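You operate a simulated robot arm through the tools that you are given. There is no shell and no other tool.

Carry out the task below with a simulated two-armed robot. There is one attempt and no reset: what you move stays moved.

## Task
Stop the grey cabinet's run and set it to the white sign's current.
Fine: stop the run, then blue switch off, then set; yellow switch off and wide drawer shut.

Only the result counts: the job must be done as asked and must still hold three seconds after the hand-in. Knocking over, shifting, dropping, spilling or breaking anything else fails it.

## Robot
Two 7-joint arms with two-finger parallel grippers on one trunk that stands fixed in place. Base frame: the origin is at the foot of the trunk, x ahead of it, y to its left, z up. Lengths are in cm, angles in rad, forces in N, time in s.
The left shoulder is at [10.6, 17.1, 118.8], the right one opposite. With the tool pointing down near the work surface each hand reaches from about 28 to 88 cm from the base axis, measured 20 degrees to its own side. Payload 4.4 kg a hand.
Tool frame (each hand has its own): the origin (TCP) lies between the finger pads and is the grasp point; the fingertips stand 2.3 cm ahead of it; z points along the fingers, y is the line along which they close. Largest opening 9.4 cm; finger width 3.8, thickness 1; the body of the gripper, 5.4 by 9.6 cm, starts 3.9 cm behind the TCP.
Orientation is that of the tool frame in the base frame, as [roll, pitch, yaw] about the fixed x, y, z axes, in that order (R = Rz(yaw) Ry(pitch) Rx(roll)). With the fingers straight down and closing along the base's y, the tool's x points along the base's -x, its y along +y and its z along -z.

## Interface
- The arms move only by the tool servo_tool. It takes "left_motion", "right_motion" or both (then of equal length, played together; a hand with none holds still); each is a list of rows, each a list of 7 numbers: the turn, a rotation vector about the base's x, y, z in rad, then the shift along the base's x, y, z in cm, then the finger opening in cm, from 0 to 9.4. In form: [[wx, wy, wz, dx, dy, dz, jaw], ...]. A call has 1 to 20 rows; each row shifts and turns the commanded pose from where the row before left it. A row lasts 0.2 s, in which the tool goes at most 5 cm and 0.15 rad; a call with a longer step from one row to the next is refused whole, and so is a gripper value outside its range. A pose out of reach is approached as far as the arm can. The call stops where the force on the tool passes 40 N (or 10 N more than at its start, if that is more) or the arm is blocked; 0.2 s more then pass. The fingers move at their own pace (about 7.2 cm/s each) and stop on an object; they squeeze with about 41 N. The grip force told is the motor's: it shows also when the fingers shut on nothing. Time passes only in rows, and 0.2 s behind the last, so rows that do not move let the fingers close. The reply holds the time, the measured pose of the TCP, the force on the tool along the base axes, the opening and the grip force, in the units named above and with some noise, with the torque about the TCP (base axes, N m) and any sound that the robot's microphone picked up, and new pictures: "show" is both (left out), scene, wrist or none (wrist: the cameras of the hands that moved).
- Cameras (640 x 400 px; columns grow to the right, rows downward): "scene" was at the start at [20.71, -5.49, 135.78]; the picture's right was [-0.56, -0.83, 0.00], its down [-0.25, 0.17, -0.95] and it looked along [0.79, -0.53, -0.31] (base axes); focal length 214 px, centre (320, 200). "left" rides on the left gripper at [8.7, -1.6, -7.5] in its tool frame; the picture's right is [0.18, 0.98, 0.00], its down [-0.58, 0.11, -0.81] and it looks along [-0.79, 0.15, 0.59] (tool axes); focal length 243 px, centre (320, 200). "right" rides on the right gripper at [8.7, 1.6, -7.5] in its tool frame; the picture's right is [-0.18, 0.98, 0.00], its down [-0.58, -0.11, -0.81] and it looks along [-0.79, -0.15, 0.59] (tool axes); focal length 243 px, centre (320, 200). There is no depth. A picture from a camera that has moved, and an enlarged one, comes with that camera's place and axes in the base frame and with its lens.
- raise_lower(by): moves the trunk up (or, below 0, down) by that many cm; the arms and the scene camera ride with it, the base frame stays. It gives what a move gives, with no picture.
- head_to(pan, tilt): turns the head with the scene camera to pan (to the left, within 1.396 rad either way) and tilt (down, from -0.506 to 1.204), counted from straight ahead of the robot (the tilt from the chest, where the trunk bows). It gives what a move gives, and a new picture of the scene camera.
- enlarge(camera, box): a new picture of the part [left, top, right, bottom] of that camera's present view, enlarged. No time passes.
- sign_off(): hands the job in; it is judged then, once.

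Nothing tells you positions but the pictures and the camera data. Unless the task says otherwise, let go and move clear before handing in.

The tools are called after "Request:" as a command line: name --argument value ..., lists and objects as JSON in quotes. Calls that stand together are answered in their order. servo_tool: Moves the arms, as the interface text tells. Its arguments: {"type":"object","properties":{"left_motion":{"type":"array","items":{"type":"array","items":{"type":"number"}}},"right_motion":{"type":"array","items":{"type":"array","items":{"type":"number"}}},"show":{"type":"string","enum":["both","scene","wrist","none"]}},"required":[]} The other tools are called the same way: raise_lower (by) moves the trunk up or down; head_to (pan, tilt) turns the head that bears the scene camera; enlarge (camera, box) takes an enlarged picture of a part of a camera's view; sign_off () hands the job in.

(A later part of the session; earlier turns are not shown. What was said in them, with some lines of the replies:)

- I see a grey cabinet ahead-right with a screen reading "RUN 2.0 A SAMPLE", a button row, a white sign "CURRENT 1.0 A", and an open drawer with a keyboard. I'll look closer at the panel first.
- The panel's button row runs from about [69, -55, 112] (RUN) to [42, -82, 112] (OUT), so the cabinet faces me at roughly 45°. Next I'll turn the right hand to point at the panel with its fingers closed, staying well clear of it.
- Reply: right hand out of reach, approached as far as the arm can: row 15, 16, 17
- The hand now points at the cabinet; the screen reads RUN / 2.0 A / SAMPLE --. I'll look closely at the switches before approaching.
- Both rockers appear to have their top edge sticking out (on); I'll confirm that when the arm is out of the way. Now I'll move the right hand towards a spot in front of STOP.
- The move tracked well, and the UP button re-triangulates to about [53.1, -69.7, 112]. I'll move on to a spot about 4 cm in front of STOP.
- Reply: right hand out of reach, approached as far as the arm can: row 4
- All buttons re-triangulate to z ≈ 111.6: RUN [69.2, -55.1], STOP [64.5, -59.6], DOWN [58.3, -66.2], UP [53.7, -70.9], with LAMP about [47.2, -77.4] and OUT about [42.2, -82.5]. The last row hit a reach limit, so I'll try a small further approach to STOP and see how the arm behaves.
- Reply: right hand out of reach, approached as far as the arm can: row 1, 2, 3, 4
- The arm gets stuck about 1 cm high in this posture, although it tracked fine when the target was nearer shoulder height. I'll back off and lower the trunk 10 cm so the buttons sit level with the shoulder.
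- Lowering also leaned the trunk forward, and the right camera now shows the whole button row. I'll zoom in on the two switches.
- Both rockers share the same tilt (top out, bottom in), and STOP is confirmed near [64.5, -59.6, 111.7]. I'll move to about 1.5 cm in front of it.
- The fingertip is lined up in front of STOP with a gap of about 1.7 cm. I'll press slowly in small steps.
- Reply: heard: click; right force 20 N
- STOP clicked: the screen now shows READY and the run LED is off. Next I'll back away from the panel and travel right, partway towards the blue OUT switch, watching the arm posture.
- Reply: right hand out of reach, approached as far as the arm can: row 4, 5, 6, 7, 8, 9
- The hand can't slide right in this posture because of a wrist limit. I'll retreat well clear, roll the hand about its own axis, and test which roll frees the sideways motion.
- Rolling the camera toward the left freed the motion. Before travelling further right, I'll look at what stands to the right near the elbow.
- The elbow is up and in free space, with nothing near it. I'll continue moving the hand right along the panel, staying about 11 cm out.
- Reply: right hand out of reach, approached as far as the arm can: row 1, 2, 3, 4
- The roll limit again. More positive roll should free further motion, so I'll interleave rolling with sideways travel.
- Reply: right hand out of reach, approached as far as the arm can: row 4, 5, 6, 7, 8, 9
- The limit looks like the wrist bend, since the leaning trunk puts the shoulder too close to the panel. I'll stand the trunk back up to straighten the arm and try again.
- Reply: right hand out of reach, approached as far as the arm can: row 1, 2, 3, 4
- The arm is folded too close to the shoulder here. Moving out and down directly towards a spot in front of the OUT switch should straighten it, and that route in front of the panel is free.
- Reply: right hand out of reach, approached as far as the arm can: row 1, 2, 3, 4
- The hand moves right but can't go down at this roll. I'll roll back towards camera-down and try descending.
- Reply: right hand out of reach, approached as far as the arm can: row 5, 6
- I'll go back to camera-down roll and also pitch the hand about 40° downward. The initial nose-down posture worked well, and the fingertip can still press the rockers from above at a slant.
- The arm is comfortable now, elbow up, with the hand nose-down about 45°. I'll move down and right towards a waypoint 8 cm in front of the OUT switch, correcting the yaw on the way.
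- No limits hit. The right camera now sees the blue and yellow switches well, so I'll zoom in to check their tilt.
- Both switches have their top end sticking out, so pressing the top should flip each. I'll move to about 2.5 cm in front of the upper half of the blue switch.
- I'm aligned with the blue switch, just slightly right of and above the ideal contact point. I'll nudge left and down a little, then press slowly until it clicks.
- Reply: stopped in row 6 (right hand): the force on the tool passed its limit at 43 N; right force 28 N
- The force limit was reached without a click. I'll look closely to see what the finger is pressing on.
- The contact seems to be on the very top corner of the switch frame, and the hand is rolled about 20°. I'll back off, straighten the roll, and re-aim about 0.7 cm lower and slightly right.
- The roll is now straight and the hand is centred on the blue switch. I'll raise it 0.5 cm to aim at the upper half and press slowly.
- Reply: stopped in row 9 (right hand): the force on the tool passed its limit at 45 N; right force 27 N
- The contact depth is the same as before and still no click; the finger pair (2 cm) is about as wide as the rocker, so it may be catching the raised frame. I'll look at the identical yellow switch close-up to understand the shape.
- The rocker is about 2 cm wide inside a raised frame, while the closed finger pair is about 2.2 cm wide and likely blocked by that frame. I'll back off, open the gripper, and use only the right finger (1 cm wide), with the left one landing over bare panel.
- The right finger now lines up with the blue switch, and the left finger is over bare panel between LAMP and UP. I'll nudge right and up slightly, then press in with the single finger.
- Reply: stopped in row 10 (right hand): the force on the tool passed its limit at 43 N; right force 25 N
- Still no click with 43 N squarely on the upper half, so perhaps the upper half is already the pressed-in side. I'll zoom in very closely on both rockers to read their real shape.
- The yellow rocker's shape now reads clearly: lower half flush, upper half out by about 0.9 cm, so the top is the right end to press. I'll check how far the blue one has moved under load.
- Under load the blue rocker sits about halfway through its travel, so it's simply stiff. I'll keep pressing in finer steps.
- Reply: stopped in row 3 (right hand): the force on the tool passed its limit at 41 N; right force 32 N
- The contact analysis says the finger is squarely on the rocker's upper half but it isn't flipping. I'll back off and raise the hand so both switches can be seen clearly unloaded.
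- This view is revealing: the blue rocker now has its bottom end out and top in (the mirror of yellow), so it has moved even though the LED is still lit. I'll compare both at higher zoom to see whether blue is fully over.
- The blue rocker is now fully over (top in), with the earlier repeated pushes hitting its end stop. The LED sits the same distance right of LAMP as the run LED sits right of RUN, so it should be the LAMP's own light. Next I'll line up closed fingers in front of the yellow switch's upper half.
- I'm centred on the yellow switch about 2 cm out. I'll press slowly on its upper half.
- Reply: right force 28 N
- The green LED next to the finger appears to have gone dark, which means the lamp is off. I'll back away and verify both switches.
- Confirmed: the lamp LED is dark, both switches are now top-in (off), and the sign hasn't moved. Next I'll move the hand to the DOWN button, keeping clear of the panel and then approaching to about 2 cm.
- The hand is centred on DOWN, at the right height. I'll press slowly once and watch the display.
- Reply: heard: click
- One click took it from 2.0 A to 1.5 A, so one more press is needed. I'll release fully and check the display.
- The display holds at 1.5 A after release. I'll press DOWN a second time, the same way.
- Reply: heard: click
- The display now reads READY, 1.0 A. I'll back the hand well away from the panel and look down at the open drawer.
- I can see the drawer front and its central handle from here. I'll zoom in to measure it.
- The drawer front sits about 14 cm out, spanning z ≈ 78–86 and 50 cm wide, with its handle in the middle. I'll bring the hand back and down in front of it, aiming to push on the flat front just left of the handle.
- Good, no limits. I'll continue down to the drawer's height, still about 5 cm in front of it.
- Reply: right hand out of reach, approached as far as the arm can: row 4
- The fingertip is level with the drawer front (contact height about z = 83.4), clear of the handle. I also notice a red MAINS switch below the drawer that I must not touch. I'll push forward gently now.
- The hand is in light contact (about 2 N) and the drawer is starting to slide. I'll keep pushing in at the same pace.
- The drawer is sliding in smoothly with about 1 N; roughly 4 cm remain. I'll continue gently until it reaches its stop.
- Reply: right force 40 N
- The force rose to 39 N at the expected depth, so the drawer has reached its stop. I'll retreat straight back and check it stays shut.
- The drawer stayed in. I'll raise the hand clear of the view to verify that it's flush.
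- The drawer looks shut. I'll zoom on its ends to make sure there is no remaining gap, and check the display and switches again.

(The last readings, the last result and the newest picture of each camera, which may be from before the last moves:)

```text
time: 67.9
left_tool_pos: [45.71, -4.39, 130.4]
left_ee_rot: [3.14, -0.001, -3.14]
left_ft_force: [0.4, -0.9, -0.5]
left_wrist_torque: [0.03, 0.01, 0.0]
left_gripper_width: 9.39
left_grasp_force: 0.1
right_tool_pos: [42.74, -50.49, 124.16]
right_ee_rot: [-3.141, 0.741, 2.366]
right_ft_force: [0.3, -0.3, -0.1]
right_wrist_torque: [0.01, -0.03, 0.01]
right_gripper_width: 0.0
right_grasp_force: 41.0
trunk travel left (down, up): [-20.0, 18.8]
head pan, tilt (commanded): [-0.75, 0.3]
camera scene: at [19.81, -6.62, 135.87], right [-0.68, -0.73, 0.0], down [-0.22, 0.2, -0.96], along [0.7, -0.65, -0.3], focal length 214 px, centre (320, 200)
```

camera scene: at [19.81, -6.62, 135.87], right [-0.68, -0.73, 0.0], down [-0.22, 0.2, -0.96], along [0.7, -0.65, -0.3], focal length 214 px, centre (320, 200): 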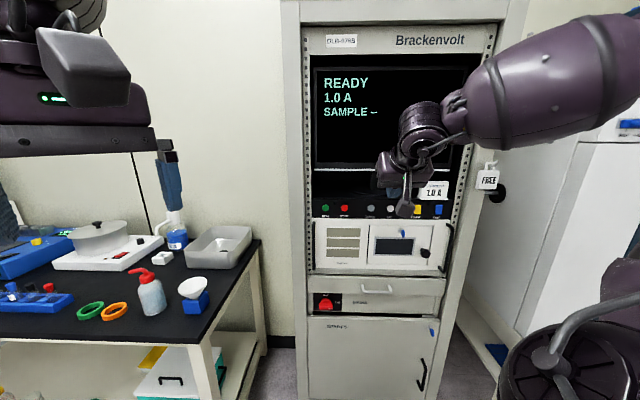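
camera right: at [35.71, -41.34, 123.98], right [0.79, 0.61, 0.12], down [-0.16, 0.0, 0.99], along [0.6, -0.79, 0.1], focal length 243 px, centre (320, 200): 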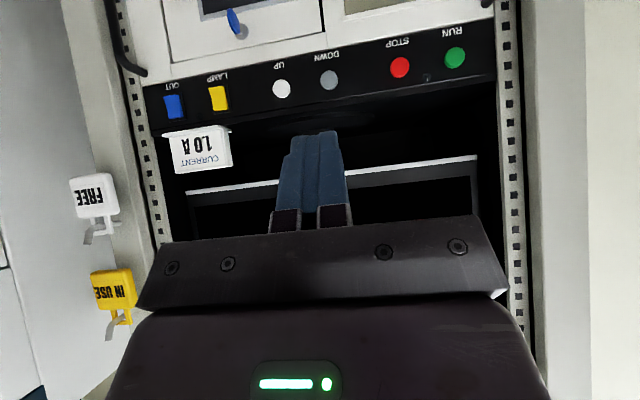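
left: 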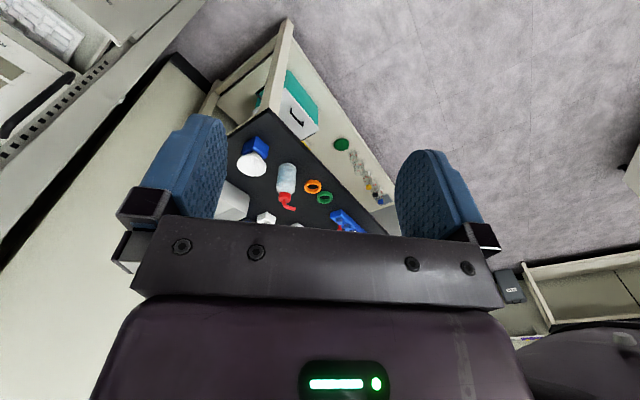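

Everything looks right from here: READY, 1.0 A, drawer front tight against the rails and MAINS untouched. I'll do one last close check of the switches and sign.

Request:
enlarge --camera "scene" --box '[400, 170, 460, 225]'

Request:
enlarge --camera "right" --box '[140, 70, 260, 180]'

Request:
enlarge --camera "scene" --box '[300, 60, 460, 225]'

```text
7.27 times, centred on (430, 198) of scene
camera zoom: at [19.81, -6.62, 135.87], right [-0.68, -0.73, 0.0], down [-0.22, 0.2, -0.96], along [0.7, -0.65, -0.3], focal length 1560 px, centre (-480, 218)
```

zoom: 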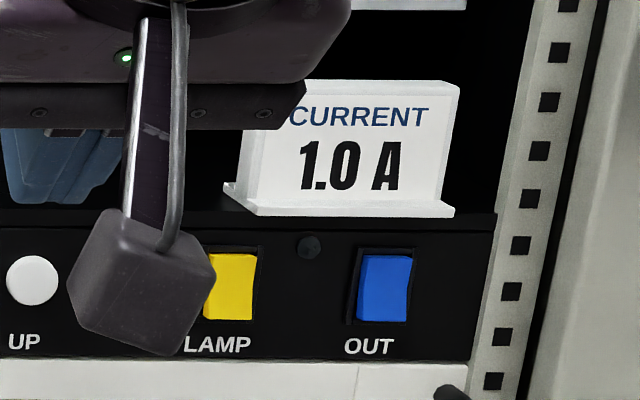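

```text
3.64 times, centred on (200, 125) of right
camera zoom: at [35.79, -41.34, 123.89], right [0.79, 0.61, 0.12], down [-0.16, 0.0, 0.99], along [0.6, -0.8, 0.1], focal length 882 px, centre (756, 473)
```

zoom: 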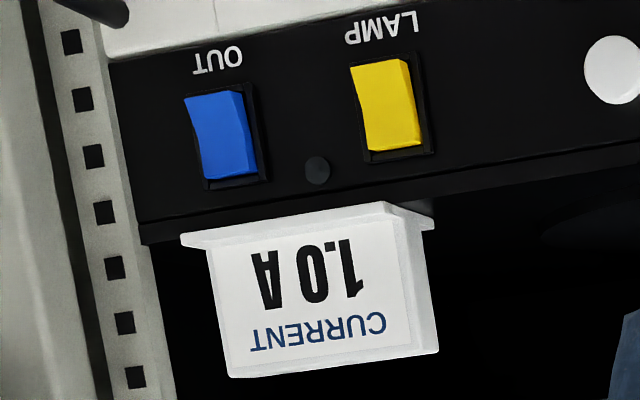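

```text
2.42 times, centred on (380, 142) of scene
camera zoom: at [19.81, -6.62, 135.87], right [-0.68, -0.73, 0.0], down [-0.22, 0.2, -0.96], along [0.7, -0.65, -0.3], focal length 520 px, centre (174, 339)
```

zoom: 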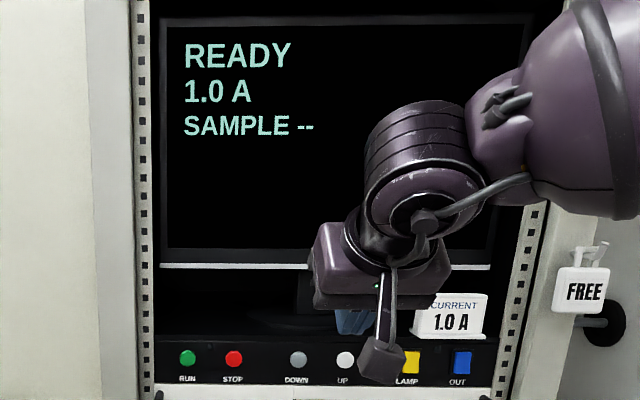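

The screen shows READY at 1.0 A, both switches are off, the drawer is shut and the sign hasn't moved. The hand is clear, so I'm handing the job in.

Request:
sign_off

```text
The job is handed in.
```

The run is stopped and the grey cabinet is set to 1.0 A, the current on the white sign. I've handed the job in; the hand-in did not say whether it passed.

| Item | How it was left |
|---|---|
| Run | Stopped with the STOP button; the screen changed from RUN to READY and the run light went out |
| Blue switch (OUT) | Off, flipped after the stop and before setting the current |
| Current | 1.0 A on the screen, after two presses of DOWN (2.0 to 1.5 to 1.0) |
| Yellow switch (LAMP) | Off, and its light is out |
| Wide drawer | Pushed in until it stopped, and it stayed shut after I backed off |

The blue switch has no light of its own. I judged it off because it now sits the same way as the yellow switch, whose light went out when I flipped it. It took several firm pushes, up to about 45 N.

The white sign and the MAINS switch below the drawer look as they did before. I did not touch the "IN USE" or "FREE" tags. The right hand is clear of the cabinet and not holding anything.
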